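You operate a simulated robot arm through the tools that you are given. There is no shell and no other tool. Be economical: measure what you need, move in short steps, check, and stop when the job is done.

The job below is to be done with a simulated two-armed robot. You get a single attempt, and the scene is never put back.

## Task
On the top of the desk, fold the rag in half, so that its two short edges meet.

The check looks at the end state, three seconds after you hand in, the way a careful person would. Anything else that was tipped, shoved, dropped, spilled or broken makes it a failure. Flat cloth is picked up by pressing the open fingertips on it (5 to 10 N) and closing them slowly along it; thin cloth reads only 2 to 8 mm in the jaws.

## Robot
Two 6-joint arms with two-finger parallel grippers on one trunk, on a base that drives. Base frame: it is fixed to the floor where the robot stands at the start and does not move with it; the origin is under the middle of the robot, x ahead of it, y to its left, z up. Units: mm, rad, N and s.
The left shoulder is at the start at [60, 187, 1022], the right one opposite. Places, roughly: top of the desk [600, 300, 800]. Payload 1.57 kg a hand.
Tool frame (each hand has its own): the origin (TCP) lies between the finger pads and is the grasp point; the fingertips stand 30 mm ahead of it; z points along the fingers, y is the line along which they close. Largest opening 110 mm; finger width 24, thickness 12; the body of the gripper, 48 by 112 mm, starts 78 mm behind the TCP.
Orientation is told as [roll, pitch, yaw] about the base's x, y, z axes, in that order, counted from this pose: with the fingers straight down and closing along the base's y, the tool's x points along the base's -x, its y along +y and its z along -z.

## Interface
- The arms move only by the tool jog_arm. It takes "left_commands", "right_commands" or both (then of equal length, played together; a hand with none holds still); each is one flat list of numbers, 7 for each row, row after row: the gripper command, from -1 (shut) to 1 (fully open), values between in proportion, then the shift along the base's x, y, z in mm, then the turn, a rotation vector about the base's x, y, z in rad. In form: [gripper, tx, ty, tz, wx, wy, wz, gripper, tx, ty, tz, wx, wy, wz, ...]. A call has 1 to 8 rows; each row is the pose to reach, as a shift and turn from the pose commanded when the call began. Rows are played at 5 a second. More than 50 mm and 0.15 rad between two rows, or a gripper value outside its range, and nothing of the call is played. Where a pose cannot be reached the arm comes as near as it can. A force on the tool above 40 N (or 10 N above the force at the start of the call, whichever is more), or a blocked arm, ends the call early, and 0.2 s more pass. The fingers move at their own pace (about 153 mm/s each) and stop on an object; they squeeze with about 27 N. The grip force told is the motor's: it shows also when the fingers shut on nothing. Time passes only in rows, and 0.2 s behind the last, so rows that repeat a pose let the fingers close. The reply holds the time, the measured pose of the TCP, the force on the tool along the base axes, the opening and the grip force, in the units named above and with some noise, with the torque about the TCP (base axes, N m) and any sound that the robot's microphone picked up, and new pictures: "show" is both (left out), scene, wrist or none (wrist: the cameras of the hands that moved).
- Cameras (640 x 400 px; columns grow to the right, rows downward): "scene" is now at [-15.2, 12, 1553.3]; the picture's right is [0.20, -0.98, 0.00], its down [-0.85, -0.17, -0.50] and it looks along [0.49, 0.10, -0.87] (base axes); focal length 262 px, centre (320, 200). "left" rides on the left gripper at [70, -16, -141] in its tool frame; the picture's right is [0.23, 0.97, 0.00], its down [-0.86, 0.20, -0.48] and it looks along [-0.47, 0.11, 0.88] (tool axes); focal length 222 px, centre (320, 200). "right" rides on the right gripper at [70, 16, -141] in its tool frame; the picture's right is [-0.23, 0.97, 0.00], its down [-0.86, -0.20, -0.48] and it looks along [-0.47, -0.11, 0.88] (tool axes); focal length 222 px, centre (320, 200). There is no depth. A picture from a camera that has moved, and an enlarged one, comes with that camera's place and axes in the base frame and with its lens. The place of the scene camera against the robot may be out by one fixed shift of up to 25 mm in any direction.
- slide_trunk(by): slides the trunk up (or, below 0, down) by that many mm; the arms and the scene camera ride with it, the base frame stays. It gives what a move gives, with no picture.
- base_move(legs): drives the robot by 1 to 6 legs, each [ahead, left, turn to the left] in mm, mm and rad, along the robot's own axes; the way and the turn of a leg run together, so that a leg with both is an arc; at most 1500 mm and 3.142 rad a leg. The arms and the cameras ride along, it lands a little off, and it stops where it bumps. It gives what a move gives, and a new picture of the scene camera.
- pan_tilt(pan, tilt): turns the head with the scene camera to pan (to the left, within 1.501 rad either way) and tilt (down, from -0.506 to 1.204), counted from straight ahead of the robot. It gives what a move gives, and a new picture of the scene camera.
- inspect(camera, box): a new picture of the part [left, top, right, bottom] of that camera's present view, enlarged. The clock stands still meanwhile.
- sign_off(): hands the job in; it is judged then, once.

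Work in short steps. Places have to be worked out from the pictures, the camera data and where the tool is seen: move nearer, look again, correct. Check each grasp and each placing, and mend what went wrong. You have 120 turns and 260 pictures in all, those below and enlarged ones among them. Open the grippers and draw the arms clear of the work before you hand the job in, unless the task says otherwise; then end with one line.

The tools are called after "Request:" by a JSON object that holds its "op" and its "data". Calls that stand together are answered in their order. jog_arm: Moves the arms, as the interface text tells. Its arguments: {"type":"object","properties":{"left_commands":{"type":"array","items":{"type":"number"}},"right_commands":{"type":"array","items":{"type":"number"}},"show":{"type":"string","enum":["both","scene","wrist","none"]}},"required":[]} The other tools are called the same way: slide_trunk (by) slides the trunk up or down; base_move (legs) drives the base; pan_tilt (pan, tilt) turns the head that bears the scene camera; inspect (camera, box) takes an enlarged picture of a part of a camera's view; sign_off () hands the job in.

At the start:

```text
time: 0.0
left_ee_pos: [318.2, 359.0, 994.2]
left_tool_rot: [0.001, 0.001, 0.001]
left_wrist_force: [0.1, 0.7, -0.3]
left_torque: [0.03, 0.0, 0.02]
left_finger_gap: 109.9
left_gripper_force: 0.0
right_ee_pos: [341.5, -21.3, 940.3]
right_tool_rot: [0.001, -0.001, 0.0]
right_wrist_force: [-0.3, -0.8, 0.1]
right_torque: [-0.04, 0.0, -0.01]
right_finger_gap: 110.1
right_gripper_force: 0.0
trunk travel left (down, up): [-650.0, 340.0]
robot x, y, heading: [-1.0, -2.8, -0.003]
head pan, tilt: [0.197, 1.047]
```

scene: 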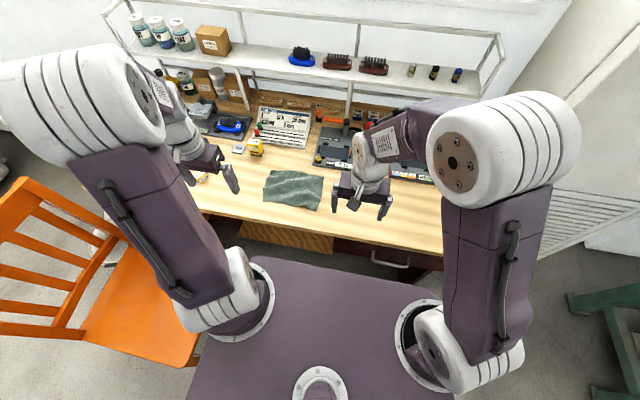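
right: 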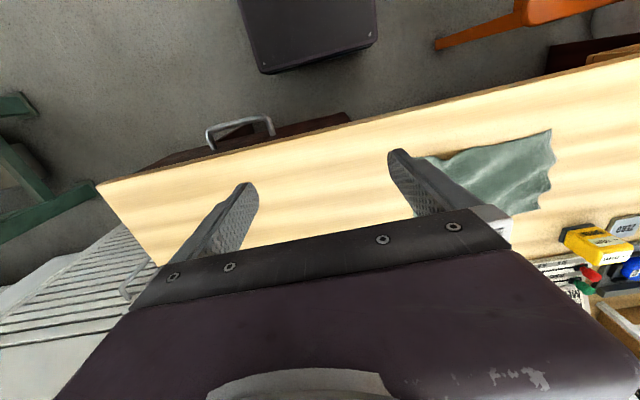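
left: 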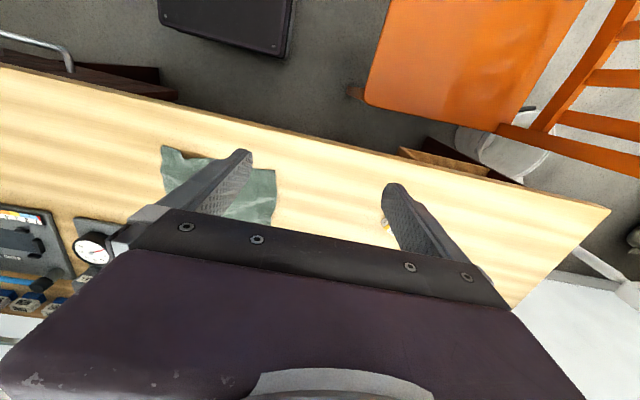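

The rag lies between the hands; I enlarge the scene view to find its corners.

Request:
{"op": "inspect", "data": {"camera": "scene", "box": [220, 130, 380, 230]}}

Request:
{"op": "inspect", "data": {"camera": "left", "box": [80, 100, 400, 300]}}

```text
4.00 times, centred on (300, 180) of scene
camera zoom: at [-15.2, 12.0, 1553.3], right [0.2, -0.98, 0.0], down [-0.85, -0.17, -0.5], along [0.49, 0.1, -0.87], focal length 1050 px, centre (400, 280)
```

zoom: 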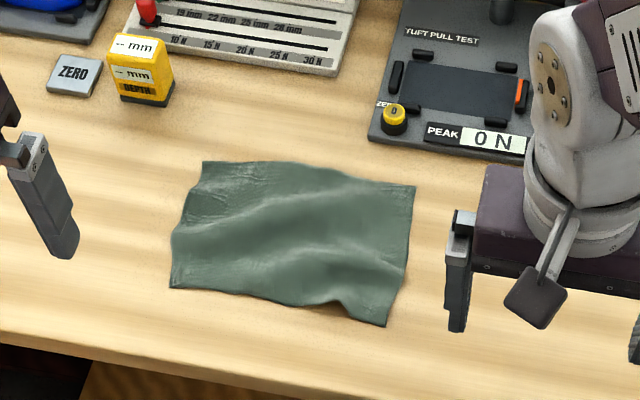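

```text
2.00 times, centred on (240, 200) of left
camera zoom: at [249.9, 342.2, 1134.6], right [-0.23, 0.97, 0.0], down [0.86, 0.2, 0.48], along [0.47, 0.11, -0.88], focal length 444 px, centre (480, 200)
```

zoom: 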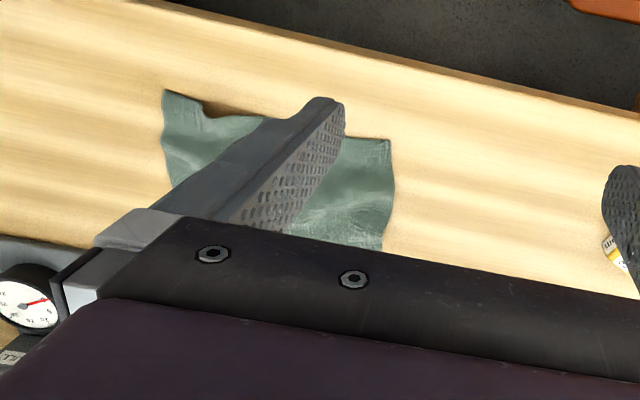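

Triangulating all three views gives a desk height near z≈757 and rag corners at about near-right (409,107), near-left (409,297), far-left (540,305) and far-right (555,110). The plan is a two-handed fold of the left edge onto the right, which needs the robot about 110 mm further left, so I check the chair's clearance first.

Request:
{"op": "pan_tilt", "data": {"pan": 1.2, "tilt": 1.15}}

```text
time: 1.3
left_ee_pos: [319.5, 358.2, 992.8]
left_tool_rot: [0.0, 0.001, 0.001]
left_wrist_force: [-0.6, 0.5, -0.1]
left_torque: [-0.01, -0.01, 0.0]
left_finger_gap: 110.4
left_gripper_force: 0.1
right_ee_pos: [344.2, -21.9, 939.7]
right_tool_rot: [0.0, 0.0, 0.001]
right_wrist_force: [0.3, 0.2, 0.0]
right_torque: [-0.02, 0.04, 0.0]
right_finger_gap: 110.0
right_gripper_force: 0.1
trunk travel left (down, up): [-650.0, 340.0]
robot x, y, heading: [-5.3, 1.8, -0.001]
head pan, tilt: [1.201, 1.15]
camera scene: at [-58.9, 54.5, 1546.8], right [0.93, -0.36, 0.0], down [-0.33, -0.85, -0.41], along [0.15, 0.38, -0.91], focal length 262 px, centre (320, 200)
```

scene: 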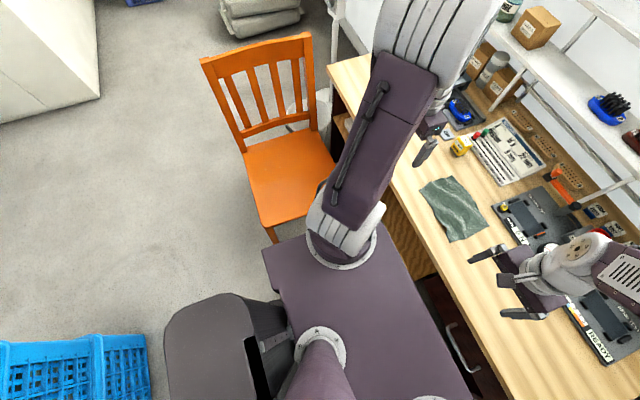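

The chair's nearest corner is at about y≈490 and the trunk's edge at about y≈235, so a 115 mm shift left is safe. I drive it and then set the head back toward the rag.

Request:
{"op": "base_move", "data": {"legs": [[0, 115, 0]]}}

Request:
{"op": "pan_tilt", "data": {"pan": 0.1, "tilt": 1.0}}

```text
time: 2.5
left_ee_pos: [317.8, 473.9, 993.5]
left_tool_rot: [-0.001, -0.001, 0.0]
left_wrist_force: [0.0, -0.8, 0.0]
left_torque: [0.01, -0.02, 0.01]
left_finger_gap: 109.8
left_gripper_force: 0.0
right_ee_pos: [342.7, 93.9, 940.5]
right_tool_rot: [0.001, -0.001, 0.0]
right_wrist_force: [-0.4, -0.8, -0.3]
right_torque: [0.0, -0.01, 0.01]
right_finger_gap: 110.1
right_gripper_force: 0.1
trunk travel left (down, up): [-650.0, 340.0]
robot x, y, heading: [0.3, 116.8, -0.004]
head pan, tilt: [1.201, 1.15]
camera scene: at [-59.0, 170.4, 1546.8], right [0.93, -0.36, 0.0], down [-0.33, -0.85, -0.41], along [0.15, 0.38, -0.91], focal length 262 px, centre (320, 200)
```

scene: 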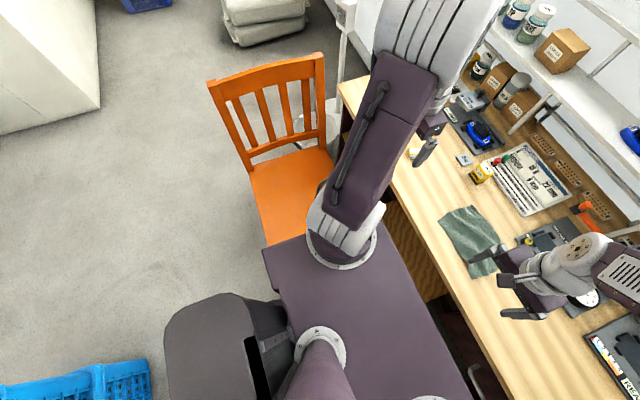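

```text
time: 3.8
left_ee_pos: [319.7, 475.1, 993.1]
left_tool_rot: [0.0, 0.001, -0.001]
left_wrist_force: [0.1, -0.3, 0.4]
left_torque: [-0.02, 0.01, 0.0]
left_finger_gap: 110.1
left_gripper_force: 0.0
right_ee_pos: [344.4, 93.2, 940.0]
right_tool_rot: [0.001, 0.0, 0.0]
right_wrist_force: [-0.2, -0.5, 0.1]
right_torque: [0.03, 0.03, 0.01]
right_finger_gap: 109.9
right_gripper_force: 0.0
trunk travel left (down, up): [-650.0, 340.0]
robot x, y, heading: [1.5, 116.0, -0.003]
head pan, tilt: [0.099, 1.0]
camera scene: at [-11.2, 122.4, 1556.5], right [0.1, -0.99, 0.0], down [-0.84, -0.08, -0.54], along [0.54, 0.05, -0.84], focal length 262 px, centre (320, 200)
```

scene: 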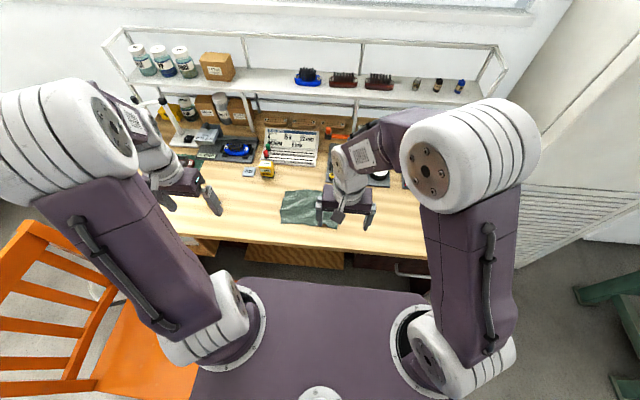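

For a crossing-free two-handed fold I want the right hand on the far corner and the left hand on the near one. I shift a little forward and left for reach, keeping clear of the desk and the chair.

Request:
{"op": "base_move", "data": {"legs": [[45, 35, 0]]}}

```text
time: 4.8
left_ee_pos: [363.8, 508.8, 994.4]
left_tool_rot: [-0.001, 0.0, 0.001]
left_wrist_force: [0.3, 0.2, 0.3]
left_torque: [0.01, 0.0, 0.01]
left_finger_gap: 110.2
left_gripper_force: 0.2
right_ee_pos: [387.4, 128.2, 940.6]
right_tool_rot: [0.002, 0.001, 0.0]
right_wrist_force: [-0.3, 0.4, -1.0]
right_torque: [-0.01, -0.02, 0.02]
right_finger_gap: 110.3
right_gripper_force: 0.1
trunk travel left (down, up): [-650.0, 340.0]
robot x, y, heading: [46.4, 151.0, 0.004]
head pan, tilt: [0.099, 1.0]
camera scene: at [33.4, 156.0, 1556.5], right [0.1, -0.99, 0.0], down [-0.84, -0.08, -0.54], along [0.54, 0.05, -0.84], focal length 262 px, centre (320, 200)
```

scene: 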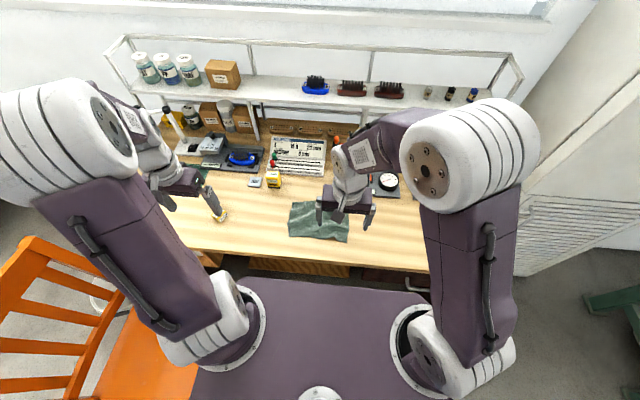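

Now I bring the right hand toward the far-left corner, staying high, to test the reach and view the rag.

Request:
{"op": "jog_arm", "data": {"right_commands": [1, 30, 35, 0, 0, 0, 0, 1, 60, 70, 0, 0, 0, 0, 1, 90, 105, 0, 0, 0, 0, 1, 115, 140, -10, 0, 0, 0, 1, 135, 160, -20, 0, 0, 0, 1, 135, 160, -30, 0, 0, 0]}}

```text
time: 6.2
left_ee_pos: [364.8, 509.1, 993.6]
left_tool_rot: [-0.001, -0.001, -0.002]
left_wrist_force: [0.3, -0.2, 0.2]
left_torque: [0.05, -0.01, 0.01]
left_finger_gap: 110.1
left_gripper_force: 0.2
right_ee_pos: [523.0, 287.3, 909.4]
right_tool_rot: [-0.002, 0.002, 0.0]
right_wrist_force: [0.0, -0.1, -0.2]
right_torque: [0.01, 0.0, -0.03]
right_finger_gap: 110.0
right_gripper_force: 0.1
trunk travel left (down, up): [-650.0, 340.0]
robot x, y, heading: [42.4, 151.0, -0.001]
head pan, tilt: [0.099, 1.0]
camera scene: at [33.7, 156.3, 1556.5], right [0.1, -0.99, 0.0], down [-0.84, -0.08, -0.54], along [0.54, 0.05, -0.84], focal length 262 px, centre (320, 200)
camera right: at [452.7, 304.8, 1051.5], right [0.23, 0.97, 0.0], down [0.86, -0.2, 0.48], along [0.47, -0.11, -0.88], focal length 222 px, centre (320, 200)
```

scene: 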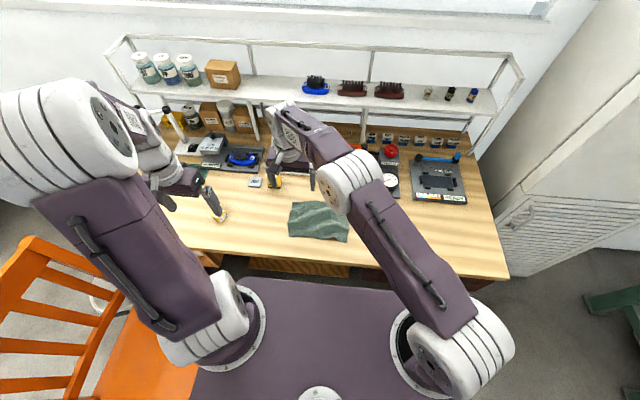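
right: 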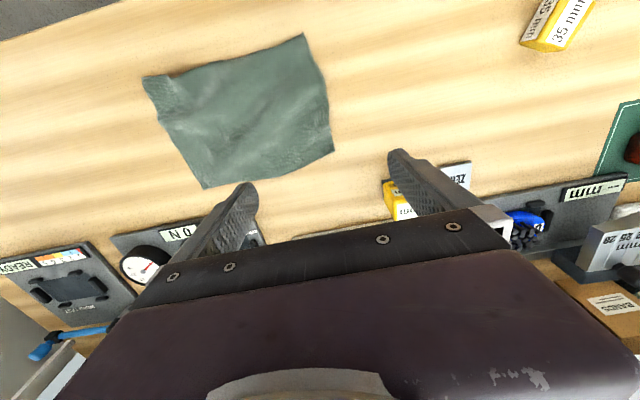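

The rag is fully visible: near-left D≈(407,297), far-left A≈(542,302), near-right C≈(403,107), far-right B≈(552,108). I lower the right hand over the left edge near A with the jaws at about 30 mm, stopping just above the cloth.

Request:
{"op": "jog_arm", "data": {"right_commands": [-0.2, 2, -14, -20, 0, 0, 0, -0.455, 2, -14, -60, 0, 0, 0, -0.455, 2, -14, -90, 0, 0, 0, -0.455, 2, -14, -105, 0, 0, 0, -0.455, 2, -14, -108, 0, 0, 0]}}

```text
time: 7.4
left_ee_pos: [363.6, 510.4, 993.4]
left_tool_rot: [-0.001, 0.0, -0.001]
left_wrist_force: [-0.2, 0.2, -0.4]
left_torque: [-0.01, -0.01, -0.01]
left_finger_gap: 109.8
left_gripper_force: 0.0
right_ee_pos: [525.3, 276.0, 800.8]
right_tool_rot: [0.0, 0.001, 0.0]
right_wrist_force: [-0.5, 0.5, 0.4]
right_torque: [0.0, -0.02, -0.04]
right_finger_gap: 29.9
right_gripper_force: 0.1
trunk travel left (down, up): [-650.0, 340.0]
robot x, y, heading: [43.8, 148.8, -0.003]
head pan, tilt: [0.099, 1.0]
camera scene: at [34.6, 157.0, 1556.5], right [0.1, -0.99, 0.0], down [-0.84, -0.08, -0.54], along [0.54, 0.05, -0.84], focal length 262 px, centre (320, 200)
camera right: at [455.8, 293.7, 943.1], right [0.23, 0.97, 0.0], down [0.85, -0.2, 0.48], along [0.47, -0.11, -0.88], focal length 222 px, centre (320, 200)
```

scene: 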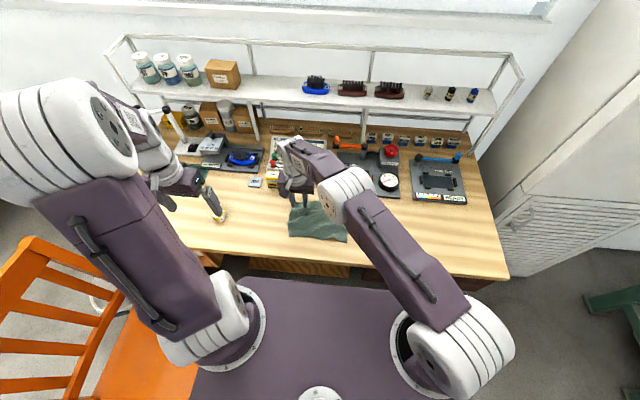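
right: 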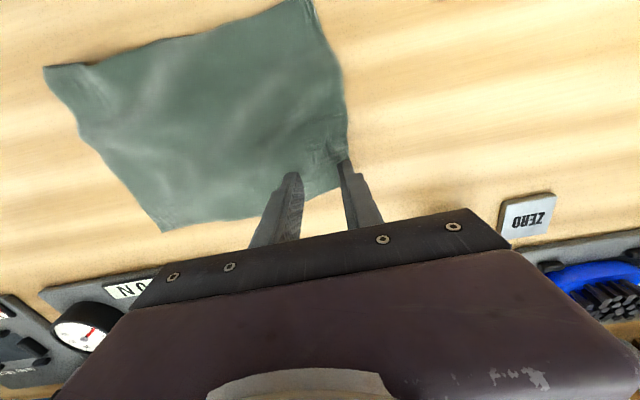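

Let me enlarge to see the outer finger relative to the rag's edge.

Request:
{"op": "inspect", "data": {"camera": "right", "box": [240, 110, 440, 235]}}

```text
3.20 times, centred on (340, 172) of right
camera zoom: at [455.8, 293.7, 943.1], right [0.23, 0.97, 0.0], down [0.85, -0.2, 0.48], along [0.47, -0.11, -0.88], focal length 711 px, centre (256, 288)
```

zoom: 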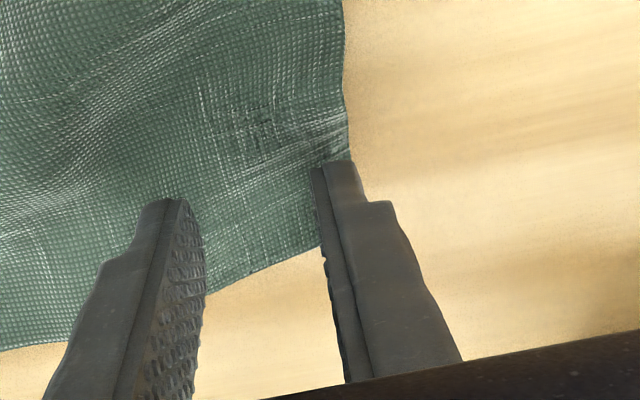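

The outer finger sits right on the edge; I shift 5 mm inward on both axes and descend gently toward contact.

Request:
{"op": "jog_arm", "data": {"right_commands": [-0.455, -5, -5, -3, 0, 0, 0, -0.455, -5, -5, -7, 0, 0, 0, -0.455, -5, -5, -10, 0, 0, 0, -0.455, -5, -5, -12, 0, 0, 0], "show": "wrist"}}

```text
time: 8.4
left_ee_pos: [365.0, 508.7, 993.3]
left_tool_rot: [0.002, 0.0, -0.001]
left_wrist_force: [0.0, 0.6, -0.2]
left_torque: [-0.01, -0.04, -0.01]
left_finger_gap: 109.9
left_gripper_force: 0.0
right_ee_pos: [520.6, 270.7, 791.6]
right_tool_rot: [0.002, -0.002, -0.001]
right_wrist_force: [0.6, 1.0, 8.6]
right_torque: [0.16, -0.07, -0.02]
right_finger_gap: 30.4
right_gripper_force: 0.3
trunk travel left (down, up): [-650.0, 340.0]
robot x, y, heading: [47.9, 149.3, 0.002]
head pan, tilt: [0.099, 1.0]
camera right: at [450.0, 288.5, 933.0], right [0.23, 0.97, 0.0], down [0.85, -0.2, 0.48], along [0.47, -0.11, -0.88], focal length 222 px, centre (320, 200)
```

right: 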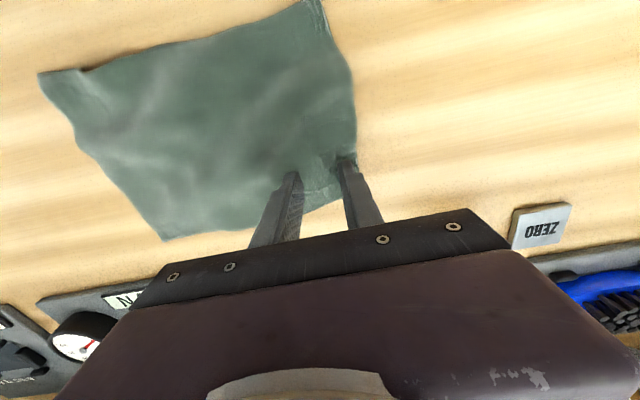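

Contact at 8.6 N with the TCP at z≈791.6, so the cloth top is about 761. I close the jaws slowly.

Request:
{"op": "jog_arm", "data": {"right_commands": [-0.53, 0, 0, 0, 0, 0, 0, -0.6, 0, 0, 0, 0, 0, 0, -0.67, 0, 0, 0, 0, 0, 0, -0.74, 0, 0, 0, 0, 0, 0, -0.81, 0, 0, 0, 0, 0, 0, -0.88, 0, 0, 0, 0, 0, 0, -0.95, 0, 0, 0, 0, 0, 0, -1, 0, 0, 0, 0, 0, 0], "show": "wrist"}}

```text
time: 10.2
left_ee_pos: [362.3, 508.9, 994.1]
left_tool_rot: [0.0, -0.002, -0.002]
left_wrist_force: [-0.6, -0.8, 0.3]
left_torque: [0.01, 0.01, 0.02]
left_finger_gap: 110.3
left_gripper_force: 0.1
right_ee_pos: [517.6, 272.7, 792.1]
right_tool_rot: [0.0, -0.002, 0.001]
right_wrist_force: [0.1, 2.4, 15.5]
right_torque: [0.19, -0.01, -0.04]
right_finger_gap: 2.8
right_gripper_force: 23.2
trunk travel left (down, up): [-650.0, 340.0]
robot x, y, heading: [42.5, 148.2, 0.001]
head pan, tilt: [0.099, 1.0]
camera right: at [448.8, 288.5, 932.9], right [0.23, 0.97, 0.0], down [0.85, -0.2, 0.48], along [0.47, -0.11, -0.88], focal length 222 px, centre (320, 200)
```

right: 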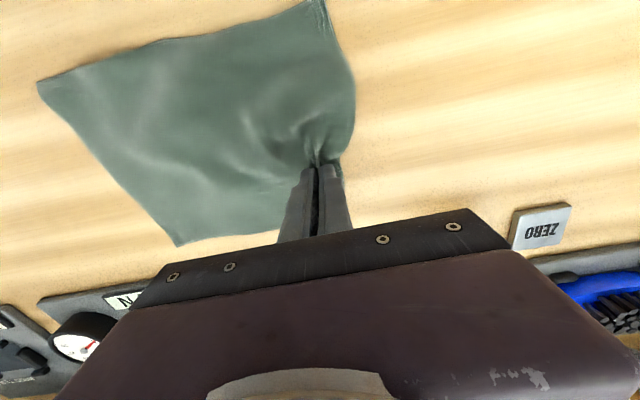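

Jaw gap of 2.8 mm with a fold visible between the fingers: the far corner is gripped. I ease off the pressure and bring the left hand, leaning back toward the robot to clear the right forearm, over the near corner.

Request:
{"op": "jog_arm", "data": {"right_commands": [-1, 0, 0, 2, 0, 0, 0, -1, 0, 0, 4, 0, 0, 0, -1, 0, 0, 4, 0, 0, 0, -1, 0, 0, 4, 0, 0, 0, -1, 0, 0, 4, 0, 0, 0, -1, 0, 0, 4, 0, 0, 0], "left_commands": [0.5, 10, -40, -10, 0, -0.1, 0, 0, 20, -85, -20, 0, -0.2, 0, -0.455, 30, -125, -30, 0, -0.3, 0, -0.455, 40, -160, -45, 0, -0.35, 0, -0.455, 45, -185, -80, 0, -0.35, 0, -0.455, 45, -185, -110, 0, -0.35, 0]}}

```text
time: 11.6
left_ee_pos: [408.6, 322.3, 881.4]
left_tool_rot: [-0.002, -0.351, 0.002]
left_wrist_force: [-0.6, 1.1, 1.0]
left_torque: [0.04, -0.02, 0.03]
left_finger_gap: 30.1
left_gripper_force: 0.1
right_ee_pos: [520.1, 271.5, 794.4]
right_tool_rot: [-0.002, -0.001, 0.0]
right_wrist_force: [0.3, 0.3, -0.2]
right_torque: [0.01, 0.0, 0.01]
right_finger_gap: 2.2
right_gripper_force: 23.7
trunk travel left (down, up): [-650.0, 340.0]
robot x, y, heading: [46.9, 154.1, 0.001]
head pan, tilt: [0.099, 1.0]
camera scene: at [35.3, 157.4, 1556.5], right [0.1, -0.99, 0.0], down [-0.84, -0.08, -0.54], along [0.54, 0.05, -0.84], focal length 262 px, centre (320, 200)
camera right: at [450.6, 288.3, 936.1], right [0.23, 0.97, 0.0], down [0.86, -0.2, 0.48], along [0.47, -0.11, -0.88], focal length 222 px, centre (320, 200)
camera left: at [296.6, 305.5, 991.7], right [-0.21, 0.97, -0.08], down [0.64, 0.2, 0.74], along [0.74, 0.11, -0.66], focal length 222 px, centre (320, 200)
```

scene: 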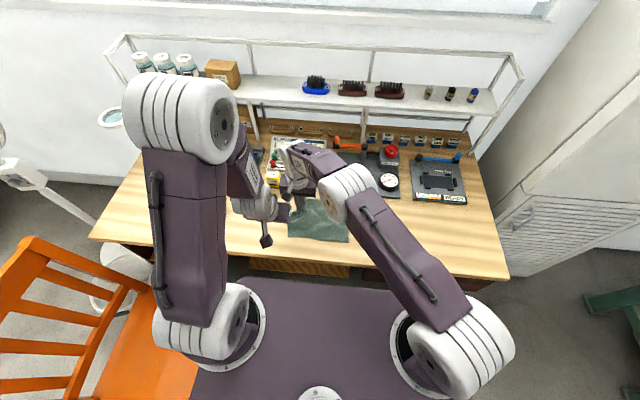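
right: 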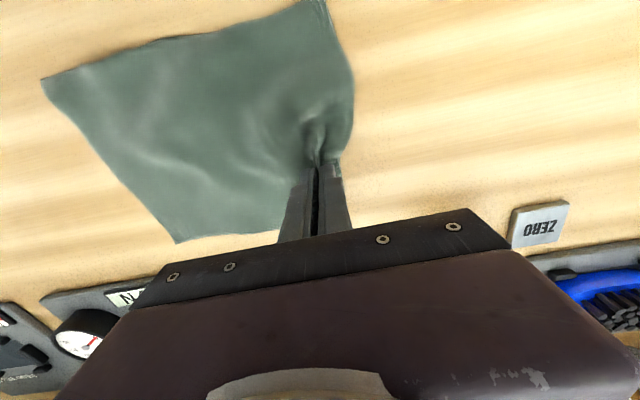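
left: 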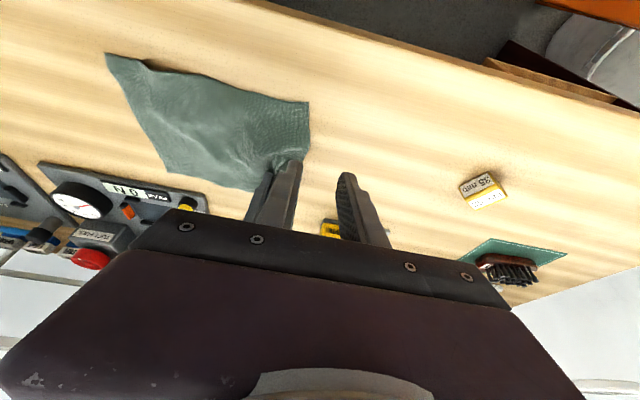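

The left view confirms D≈(407,299). I reduce the lean to 0.2 and go to about 10 mm above the cloth at (420,270).

Request:
{"op": "jog_arm", "data": {"left_commands": [-0.455, 4, -20, -20, 0, 0.05, 0, -0.455, 8, -40, -40, 0, 0.1, 0, -0.455, 11, -53, -60, 0, 0.15, 0, -0.455, 11, -53, -78, 0, 0.15, 0]}}

Request:
{"op": "inspect", "data": {"camera": "left", "box": [200, 90, 440, 240]}}

```text
time: 12.1
left_ee_pos: [413.4, 296.2, 859.9]
left_tool_rot: [0.001, -0.288, 0.004]
left_wrist_force: [-5.8, -1.4, 14.3]
left_torque: [-0.08, -0.85, -0.15]
left_finger_gap: 29.9
left_gripper_force: 0.0
right_ee_pos: [523.4, 266.4, 791.7]
right_tool_rot: [-0.004, -0.01, 0.0]
right_wrist_force: [8.1, 1.1, -4.3]
right_torque: [-0.38, -0.41, -0.24]
right_finger_gap: 2.3
right_gripper_force: 23.5
trunk travel left (down, up): [-650.0, 340.0]
robot x, y, heading: [44.1, 150.7, -0.0]
head pan, tilt: [0.099, 1.0]
stopped in row 2 (right hand): the force on the tool passed its limit (the readings are from after the stop); the commanded pose is now the measured one
camera scene: at [33.6, 155.9, 1556.7], right [0.1, -0.99, 0.0], down [-0.84, -0.08, -0.54], along [0.54, 0.05, -0.84], focal length 262 px, centre (320, 200)
camera left: at [306.5, 279.0, 975.1], right [-0.22, 0.97, -0.06], down [0.68, 0.2, 0.7], along [0.7, 0.11, -0.71], focal length 222 px, centre (320, 200)
```

scene: 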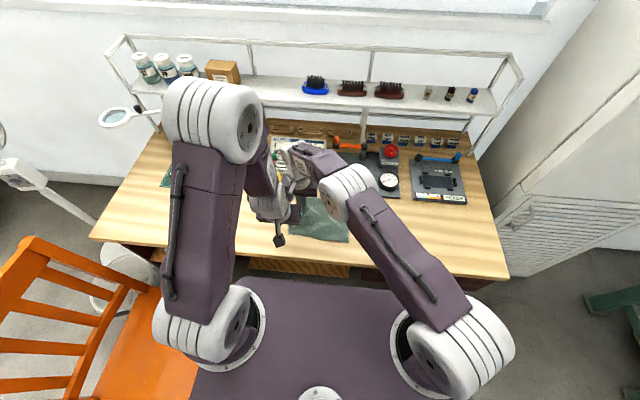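
left: 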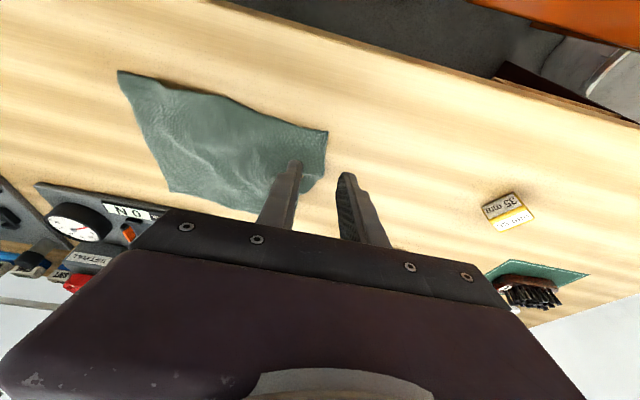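

```text
2.67 times, centred on (320, 165) of left
camera zoom: at [306.5, 279.0, 975.1], right [-0.22, 0.97, -0.06], down [0.68, 0.2, 0.7], along [0.7, 0.11, -0.71], focal length 592 px, centre (320, 293)
```

zoom: 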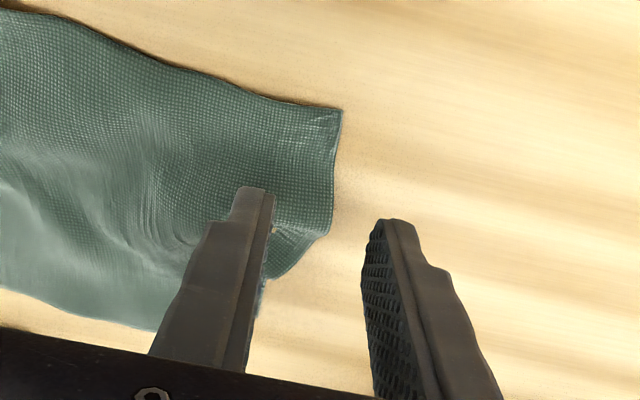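

The left gripper bumped the right hand's camera housing, which reaches back to about x≈425. I back the left hand off, lean it further (0.45) so its body stays clear, and check both hands.

Request:
{"op": "jog_arm", "data": {"left_commands": [-0.455, -20, 8, 10, 0, 0, 0, -0.3, -30, 8, 10, 0, -0.1, 0, -0.3, -25, 0, 0, 0, -0.16, 0, -0.3, -15, -12, -15, 0, -0.16, 0, -0.3, 0, -24, -35, 0, -0.16, 0], "right_commands": [-1, 0, 0, 0, 0, 0, 0, -1, -3, 5, 2, 0, 0.01, 0, -1, -3, 5, 2, 0, 0.01, 0, -1, -3, 5, 2, 0, 0.01, 0, -1, -3, 5, 2, 0, 0.01, 0]}}

```text
time: 13.3
left_ee_pos: [415.4, 272.8, 822.7]
left_tool_rot: [-0.002, -0.446, 0.007]
left_wrist_force: [0.6, 0.3, -0.5]
left_torque: [0.02, 0.0, -0.02]
left_finger_gap: 38.5
left_gripper_force: 0.0
left hand out of reach, approached as far as the arm can: row 2, 3, 4
right_ee_pos: [519.0, 271.1, 791.6]
right_tool_rot: [-0.006, 0.006, 0.005]
right_wrist_force: [-0.1, -0.7, -0.2]
right_torque: [-0.02, 0.03, 0.02]
right_finger_gap: 2.4
right_gripper_force: 24.2
trunk travel left (down, up): [-650.0, 340.0]
robot x, y, heading: [48.0, 154.6, 0.0]
head pan, tilt: [0.099, 1.0]
camera scene: at [35.6, 156.6, 1556.5], right [0.1, -0.99, 0.0], down [-0.84, -0.08, -0.54], along [0.54, 0.05, -0.84], focal length 262 px, centre (320, 200)
camera right: at [450.3, 288.7, 934.2], right [0.22, 0.97, -0.01], down [0.86, -0.19, 0.47], along [0.46, -0.11, -0.88], focal length 222 px, centre (320, 200)
camera left: at [291.3, 255.6, 919.7], right [-0.21, 0.97, -0.1], down [0.56, 0.2, 0.8], along [0.8, 0.11, -0.59], focal length 222 px, centre (320, 200)
```

scene: 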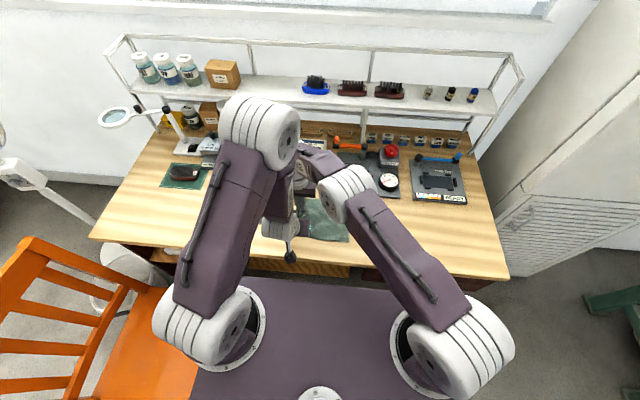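
right: 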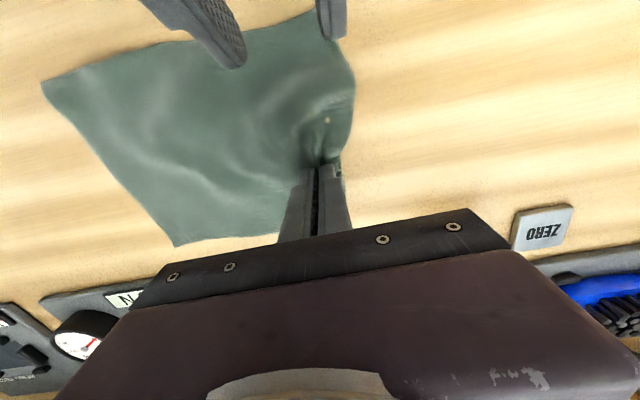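
left: 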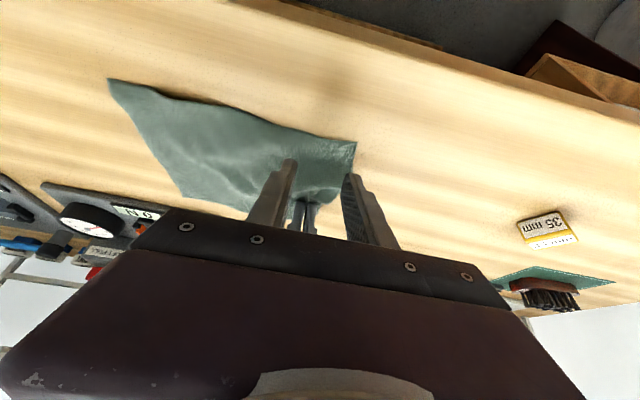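

Both hands are now positioned free of contact. I lower the left fingertips onto the cloth, shifted 6 mm inward.

Request:
{"op": "jog_arm", "data": {"left_commands": [-0.3, 0, -6, -10, 0, 0, 0, -0.3, 0, -6, -20, 0, 0, 0, -0.3, 0, -6, -25, 0, 0, 0, -0.3, 0, -6, -29, 0, 0, 0], "show": "wrist"}}

```text
time: 14.3
left_ee_pos: [412.4, 266.7, 794.9]
left_tool_rot: [-0.003, -0.447, 0.008]
left_wrist_force: [-0.1, -0.5, 0.7]
left_torque: [0.02, -0.01, 0.03]
left_finger_gap: 38.5
left_gripper_force: 0.0
right_ee_pos: [519.5, 270.7, 791.0]
right_tool_rot: [-0.005, 0.005, 0.004]
right_wrist_force: [-0.6, 1.1, 0.5]
right_torque: [-0.02, -0.01, 0.03]
right_finger_gap: 2.6
right_gripper_force: 23.9
trunk travel left (down, up): [-650.0, 340.0]
robot x, y, heading: [42.9, 150.3, 0.004]
head pan, tilt: [0.099, 1.0]
camera left: at [290.0, 250.2, 891.8], right [-0.21, 0.97, -0.1], down [0.56, 0.2, 0.8], along [0.8, 0.11, -0.59], focal length 222 px, centre (320, 200)
```

left: 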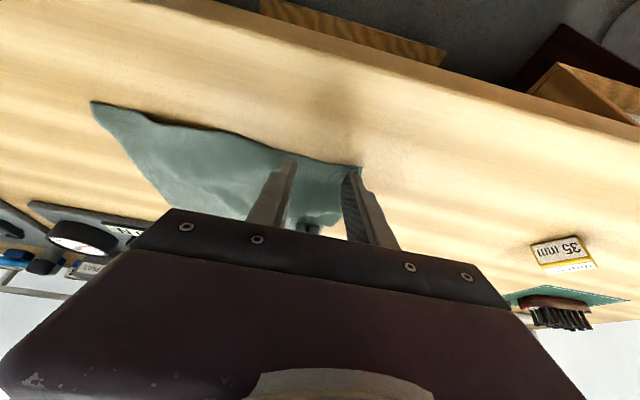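

No contact yet; I move 5 mm forward and press down in small steps.

Request:
{"op": "jog_arm", "data": {"left_commands": [-0.3, 5, -1, -2, 0, 0, 0, -0.3, 5, -1, -4, 0, 0, 0, -0.3, 5, -1, -5.5, 0, 0, 0, -0.3, 5, -1, -5.5, 0, 0, 0], "show": "none"}}

Request:
{"op": "inspect", "data": {"camera": "left", "box": [220, 110, 420, 235]}}

```text
time: 15.2
left_ee_pos: [417.5, 265.6, 792.6]
left_tool_rot: [-0.002, -0.459, 0.007]
left_wrist_force: [-7.0, -1.1, 31.7]
left_torque: [0.24, 0.16, 0.06]
left_finger_gap: 38.8
left_gripper_force: 0.0
right_ee_pos: [516.5, 270.4, 793.9]
right_tool_rot: [-0.006, 0.003, 0.005]
right_wrist_force: [-0.1, -0.5, 1.2]
right_torque: [-0.02, -0.02, -0.01]
right_finger_gap: 2.2
right_gripper_force: 23.9
trunk travel left (down, up): [-650.0, 340.0]
robot x, y, heading: [47.1, 150.8, 0.002]
head pan, tilt: [0.099, 1.0]
stopped in row 4 (left hand): the force on the tool passed its limit (the readings are from after the stop); the commanded pose is now the measured one
```

```text
3.20 times, centred on (320, 172) of left
camera zoom: at [293.8, 248.8, 889.3], right [-0.21, 0.97, -0.1], down [0.55, 0.21, 0.81], along [0.81, 0.11, -0.58], focal length 711 px, centre (320, 288)
```

zoom: 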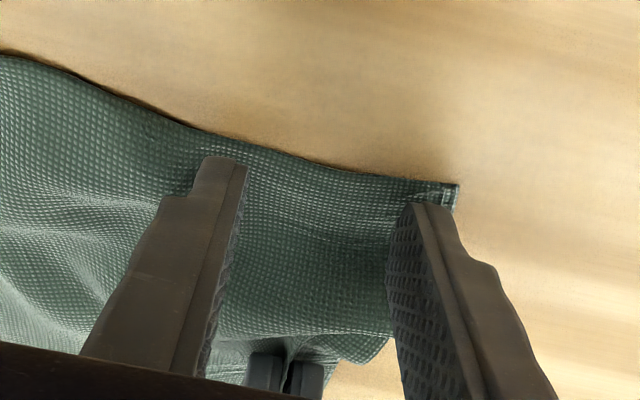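

Placement is right on the corner but the press is 31 N; I ease up about 2 mm and check.

Request:
{"op": "jog_arm", "data": {"left_commands": [-0.3, 0, 0, 1, 0, 0, 0, -0.3, 0, 0, 1.5, 0, 0, 0], "show": "none"}}

```text
time: 15.8
left_ee_pos: [418.9, 265.9, 792.7]
left_tool_rot: [-0.003, -0.456, 0.006]
left_wrist_force: [-2.0, -0.1, 22.6]
left_torque: [0.21, 0.01, 0.05]
left_finger_gap: 38.5
left_gripper_force: 0.1
right_ee_pos: [516.7, 271.0, 793.5]
right_tool_rot: [-0.006, 0.004, 0.002]
right_wrist_force: [-0.4, -0.3, -0.1]
right_torque: [0.0, 0.01, 0.0]
right_finger_gap: 2.6
right_gripper_force: 24.2
trunk travel left (down, up): [-650.0, 340.0]
robot x, y, heading: [45.9, 154.5, -0.003]
head pan, tilt: [0.099, 1.0]
```

Still 22.6 N; about 2 mm more up, then a slow close.

Request:
{"op": "jog_arm", "data": {"left_commands": [-0.3, 0, 0, 1, 0, 0, 0, -0.3, 0, 0, 2, 0, 0, 0], "show": "none"}}

```text
time: 16.4
left_ee_pos: [419.1, 265.0, 794.5]
left_tool_rot: [-0.004, -0.453, 0.008]
left_wrist_force: [0.2, 0.7, -0.1]
left_torque: [0.02, 0.03, -0.01]
left_finger_gap: 38.4
left_gripper_force: 0.2
right_ee_pos: [518.4, 270.4, 791.6]
right_tool_rot: [-0.006, 0.006, 0.002]
right_wrist_force: [0.4, -1.1, -0.4]
right_torque: [-0.01, 0.0, 0.03]
right_finger_gap: 2.4
right_gripper_force: 24.1
trunk travel left (down, up): [-650.0, 340.0]
robot x, y, heading: [42.2, 149.5, -0.003]
head pan, tilt: [0.099, 1.0]
```

Now contact is lost, so contact lies about 1 mm lower; I lower 1.2 mm and close slowly.

Request:
{"op": "jog_arm", "data": {"left_commands": [-0.3, 0, 0, -1.2, 0, 0, 0, -0.4, 0, 0, -1.2, 0, 0, 0, -0.5, 0, 0, -1.2, 0, 0, 0, -0.6, 0, 0, -1.2, 0, 0, 0, -0.7, 0, 0, -1.2, 0, 0, 0, -0.8, 0, 0, -1.2, 0, 0, 0, -0.9, 0, 0, -1.2, 0, 0, 0, -1, 0, 0, -1.2, 0, 0, 0]}}

Request:
{"op": "inspect", "data": {"camera": "left", "box": [220, 110, 420, 235]}}

```text
time: 18.1
left_ee_pos: [420.0, 265.4, 794.4]
left_tool_rot: [-0.004, -0.455, 0.006]
left_wrist_force: [-0.7, -0.2, 0.9]
left_torque: [0.0, 0.01, 0.0]
left_finger_gap: 2.3
left_gripper_force: 23.8
right_ee_pos: [517.8, 270.6, 793.3]
right_tool_rot: [-0.006, 0.006, 0.003]
right_wrist_force: [0.8, 0.3, 1.7]
right_torque: [-0.01, 0.02, 0.06]
right_finger_gap: 2.4
right_gripper_force: 23.7
trunk travel left (down, up): [-650.0, 340.0]
robot x, y, heading: [44.0, 147.4, 0.0]
head pan, tilt: [0.099, 1.0]
camera scene: at [34.4, 156.7, 1556.5], right [0.1, -0.99, 0.0], down [-0.84, -0.08, -0.54], along [0.54, 0.05, -0.84], focal length 262 px, centre (320, 200)
camera left: at [296.2, 248.8, 890.8], right [-0.21, 0.97, -0.1], down [0.56, 0.21, 0.8], along [0.8, 0.11, -0.59], focal length 222 px, centre (320, 200)
```

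scene: 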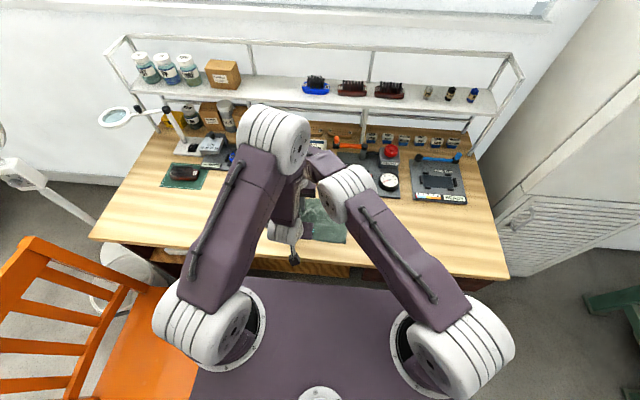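
left: 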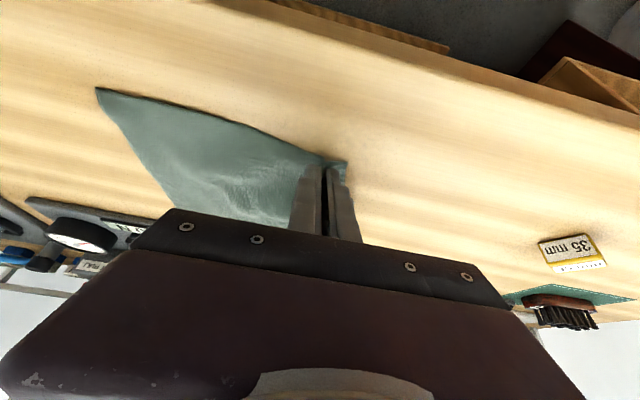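

```text
3.20 times, centred on (320, 172) of left
camera zoom: at [296.2, 248.8, 890.8], right [-0.21, 0.97, -0.1], down [0.56, 0.21, 0.8], along [0.8, 0.11, -0.59], focal length 711 px, centre (320, 288)
```

zoom: 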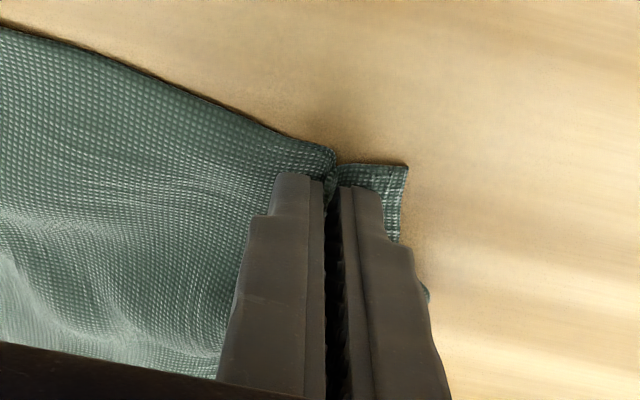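

Both corners are gripped with about 2.3 mm gaps. I lift both together and start the arc to the right.

Request:
{"op": "jog_arm", "data": {"left_commands": [-1, 0, -2, 10, 0, 0, 0, -1, 0, -8, 25, 0, 0, 0, -1, 0, -18, 40, 0, 0, 0, -1, 0, -30, 50, 0, 0, 0], "right_commands": [-1, 0, -2, 10, 0, 0, 0, -1, 0, -8, 25, 0, 0, 0, -1, 0, -18, 40, 0, 0, 0, -1, 0, -30, 50, 0, 0, 0]}}

```text
time: 19.1
left_ee_pos: [418.8, 237.4, 842.8]
left_tool_rot: [-0.004, -0.454, 0.006]
left_wrist_force: [-1.0, -0.1, -0.2]
left_torque: [0.02, 0.02, -0.02]
left_finger_gap: 2.3
left_gripper_force: 23.7
right_ee_pos: [515.6, 237.9, 844.3]
right_tool_rot: [-0.007, 0.005, 0.003]
right_wrist_force: [0.3, -0.1, 0.1]
right_torque: [0.05, 0.0, 0.0]
right_finger_gap: 2.3
right_gripper_force: 23.7
trunk travel left (down, up): [-650.0, 340.0]
robot x, y, heading: [47.9, 150.7, -0.001]
head pan, tilt: [0.099, 1.0]
camera scene: at [33.8, 155.8, 1556.5], right [0.1, -0.99, 0.0], down [-0.84, -0.08, -0.54], along [0.54, 0.05, -0.84], focal length 262 px, centre (320, 200)
camera right: at [447.0, 256.8, 986.0], right [0.22, 0.97, -0.01], down [0.86, -0.19, 0.48], along [0.46, -0.11, -0.88], focal length 222 px, centre (320, 200)
camera left: at [294.7, 220.6, 939.9], right [-0.21, 0.97, -0.1], down [0.56, 0.21, 0.8], along [0.8, 0.11, -0.59], focal length 222 px, centre (320, 200)
```

scene: 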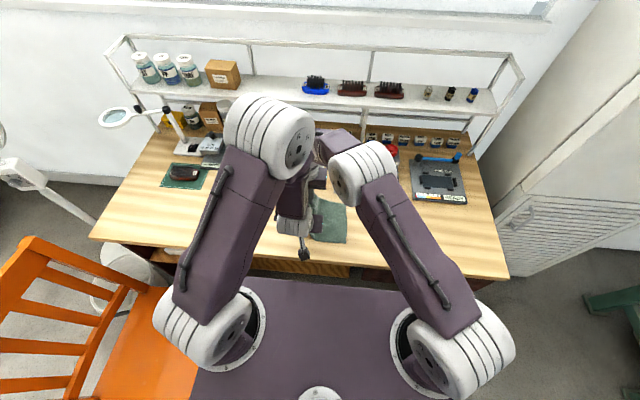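
right: 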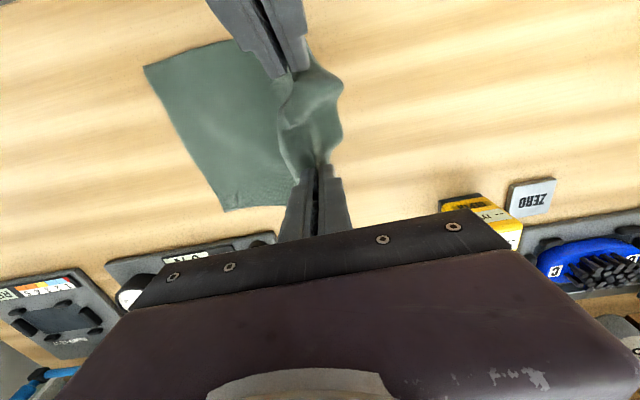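
left: 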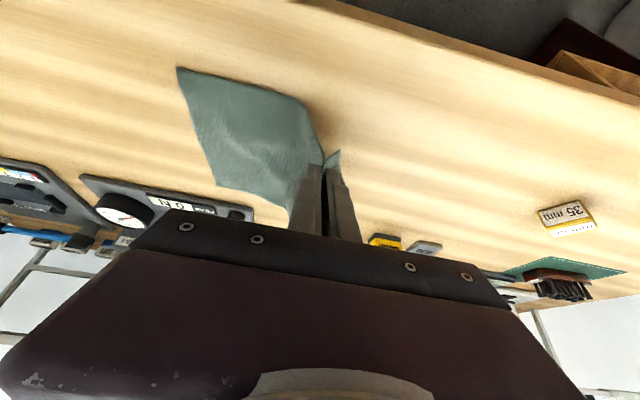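

Both corners lift well and the right edge stays put. I continue the arc over the fold line.

Request:
{"op": "jog_arm", "data": {"left_commands": [-1, 0, -15, 6, 0, 0, 0, -1, 0, -30, 10, 0, 0, 0, -1, 0, -45, 10, 0, 0, 0, -1, 0, -60, 8, 0, 0, 0], "right_commands": [-1, 1, -15, 6, 0, 0, 0, -1, 2, -30, 10, 0, 0, 0, -1, 3, -45, 10, 0, 0, 0, -1, 4, -60, 8, 0, 0, 0]}}

```text
time: 20.1
left_ee_pos: [420.6, 176.5, 851.5]
left_tool_rot: [-0.004, -0.454, 0.008]
left_wrist_force: [-0.2, -0.3, -0.6]
left_torque: [-0.01, -0.04, 0.01]
left_finger_gap: 2.3
left_gripper_force: 23.4
right_ee_pos: [521.6, 182.7, 852.5]
right_tool_rot: [-0.004, 0.005, 0.003]
right_wrist_force: [-0.4, -0.9, -0.1]
right_torque: [-0.03, -0.01, 0.0]
right_finger_gap: 2.2
right_gripper_force: 24.0
trunk travel left (down, up): [-650.0, 340.0]
robot x, y, heading: [46.7, 154.1, -0.005]
head pan, tilt: [0.099, 1.0]
camera scene: at [34.4, 155.6, 1556.5], right [0.1, -0.99, 0.0], down [-0.84, -0.08, -0.54], along [0.54, 0.05, -0.84], focal length 262 px, centre (320, 200)
camera right: at [452.9, 199.3, 994.6], right [0.22, 0.97, -0.01], down [0.86, -0.19, 0.47], along [0.46, -0.11, -0.88], focal length 222 px, centre (320, 200)
camera left: at [296.4, 158.9, 948.3], right [-0.21, 0.97, -0.1], down [0.56, 0.21, 0.8], along [0.8, 0.11, -0.59], focal length 222 px, centre (320, 200)
```

scene: 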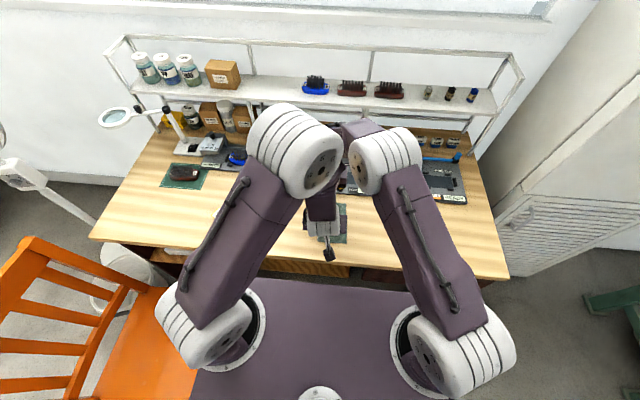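
right: 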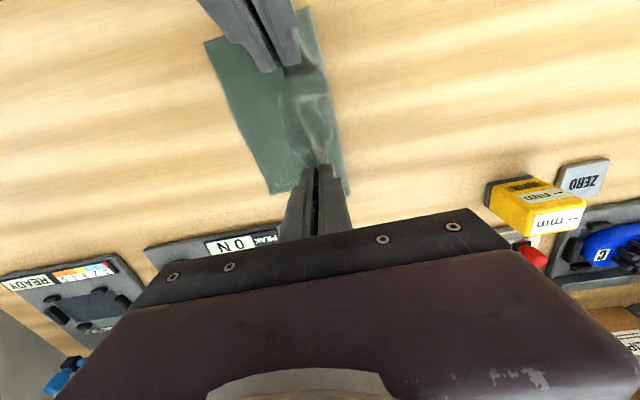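
left: 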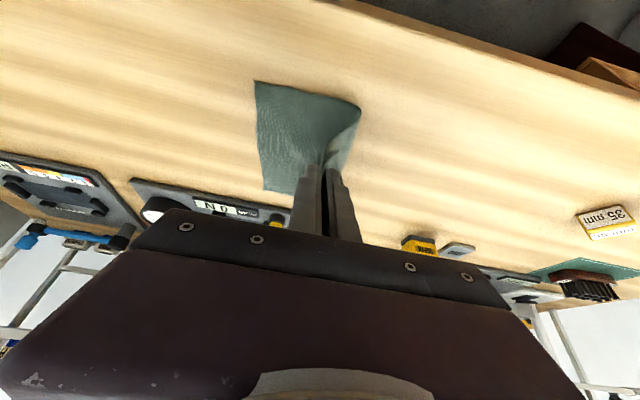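

Both corners are past the fold line with tips about 60 mm up. I descend toward y≈136 with the tips about 20 mm above the lower layer and look before releasing.

Request:
{"op": "jog_arm", "data": {"left_commands": [-1, 0, -15, -5, 0, 0, 0, -1, 0, -28, -14, 0, 0, 0, -1, 0, -38, -26, 0, 0, 0, -1, 0, -41, -36, 0, 0, 0, -1, 0, -41, -36, 0, 0, 0], "right_commands": [-1, 1, -17, -5, 0, 0, 0, -1, 2, -32, -14, 0, 0, 0, -1, 3, -43, -26, 0, 0, 0, -1, 4, -48, -36, 0, 0, 0, -1, 4, -48, -36, 0, 0, 0]}}

Request:
{"op": "inspect", "data": {"camera": "right", "box": [180, 0, 420, 200]}}

Request:
{"op": "inspect", "data": {"camera": "left", "box": [220, 60, 420, 220]}}

```text
time: 21.4
left_ee_pos: [420.3, 136.4, 815.5]
left_tool_rot: [-0.002, -0.452, 0.009]
left_wrist_force: [0.3, 0.9, -0.3]
left_torque: [-0.03, -0.01, -0.04]
left_finger_gap: 2.4
left_gripper_force: 23.7
right_ee_pos: [525.4, 133.3, 814.4]
right_tool_rot: [-0.006, 0.004, 0.005]
right_wrist_force: [0.1, 0.1, -0.4]
right_torque: [0.0, 0.03, 0.01]
right_finger_gap: 2.4
right_gripper_force: 24.2
trunk travel left (down, up): [-650.0, 340.0]
robot x, y, heading: [48.2, 151.5, 0.0]
head pan, tilt: [0.099, 1.0]
camera scene: at [34.2, 157.0, 1556.5], right [0.1, -0.99, 0.0], down [-0.84, -0.08, -0.54], along [0.54, 0.05, -0.84], focal length 262 px, centre (320, 200)
camera right: at [456.7, 150.9, 956.6], right [0.22, 0.97, -0.01], down [0.86, -0.19, 0.47], along [0.46, -0.11, -0.88], focal length 222 px, centre (320, 200)
camera left: at [296.0, 119.1, 912.2], right [-0.21, 0.97, -0.1], down [0.56, 0.21, 0.8], along [0.8, 0.11, -0.59], focal length 222 px, centre (320, 200)
```

scene: 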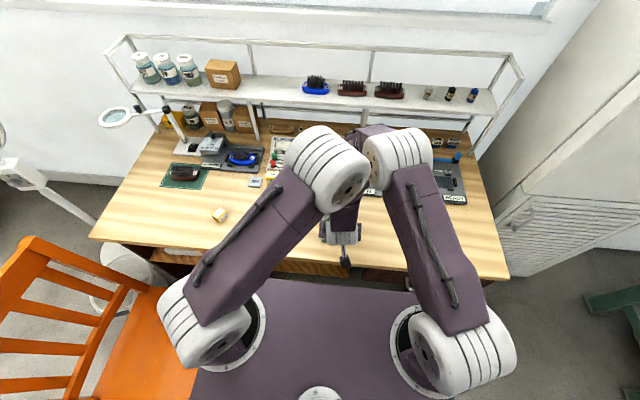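
right: 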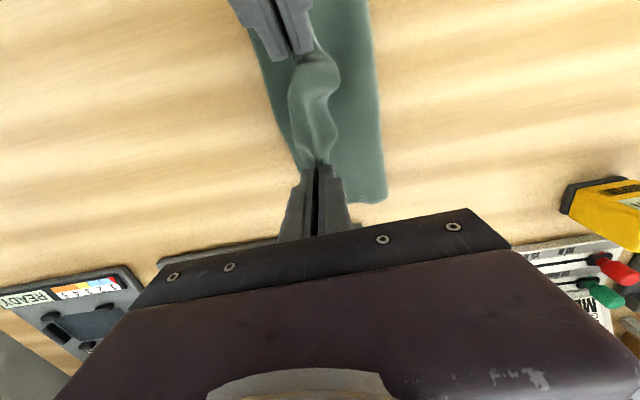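
left: 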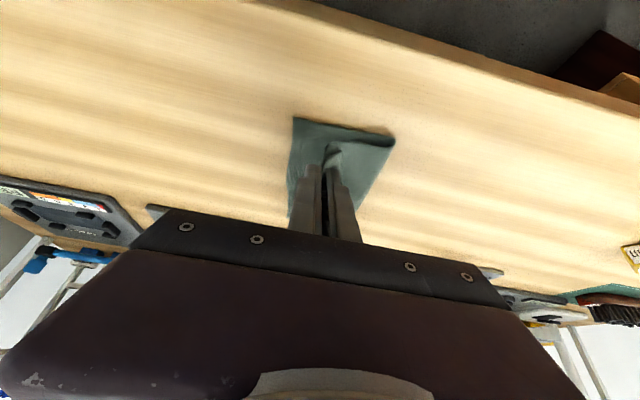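

```text
2.00 times, centred on (300, 100) of right
camera zoom: at [456.7, 150.9, 956.6], right [0.22, 0.97, -0.01], down [0.86, -0.19, 0.47], along [0.46, -0.11, -0.88], focal length 444 px, centre (360, 400)
```

zoom: 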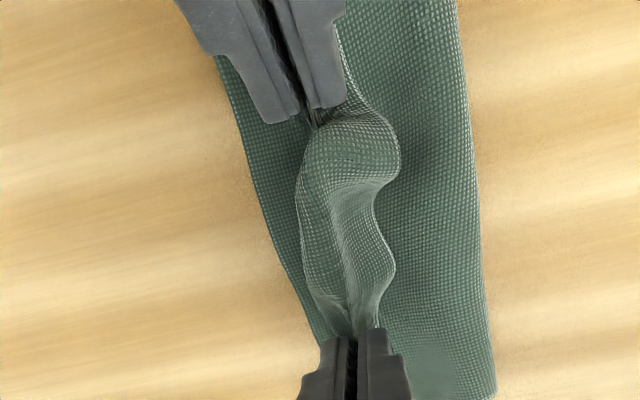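

```text
2.50 times, centred on (320, 140) of left
camera zoom: at [296.0, 119.1, 912.2], right [-0.21, 0.97, -0.1], down [0.56, 0.21, 0.8], along [0.8, 0.11, -0.59], focal length 555 px, centre (320, 350)
```

zoom: 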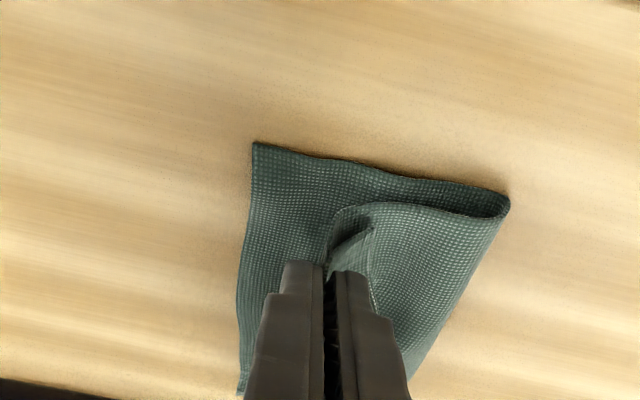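

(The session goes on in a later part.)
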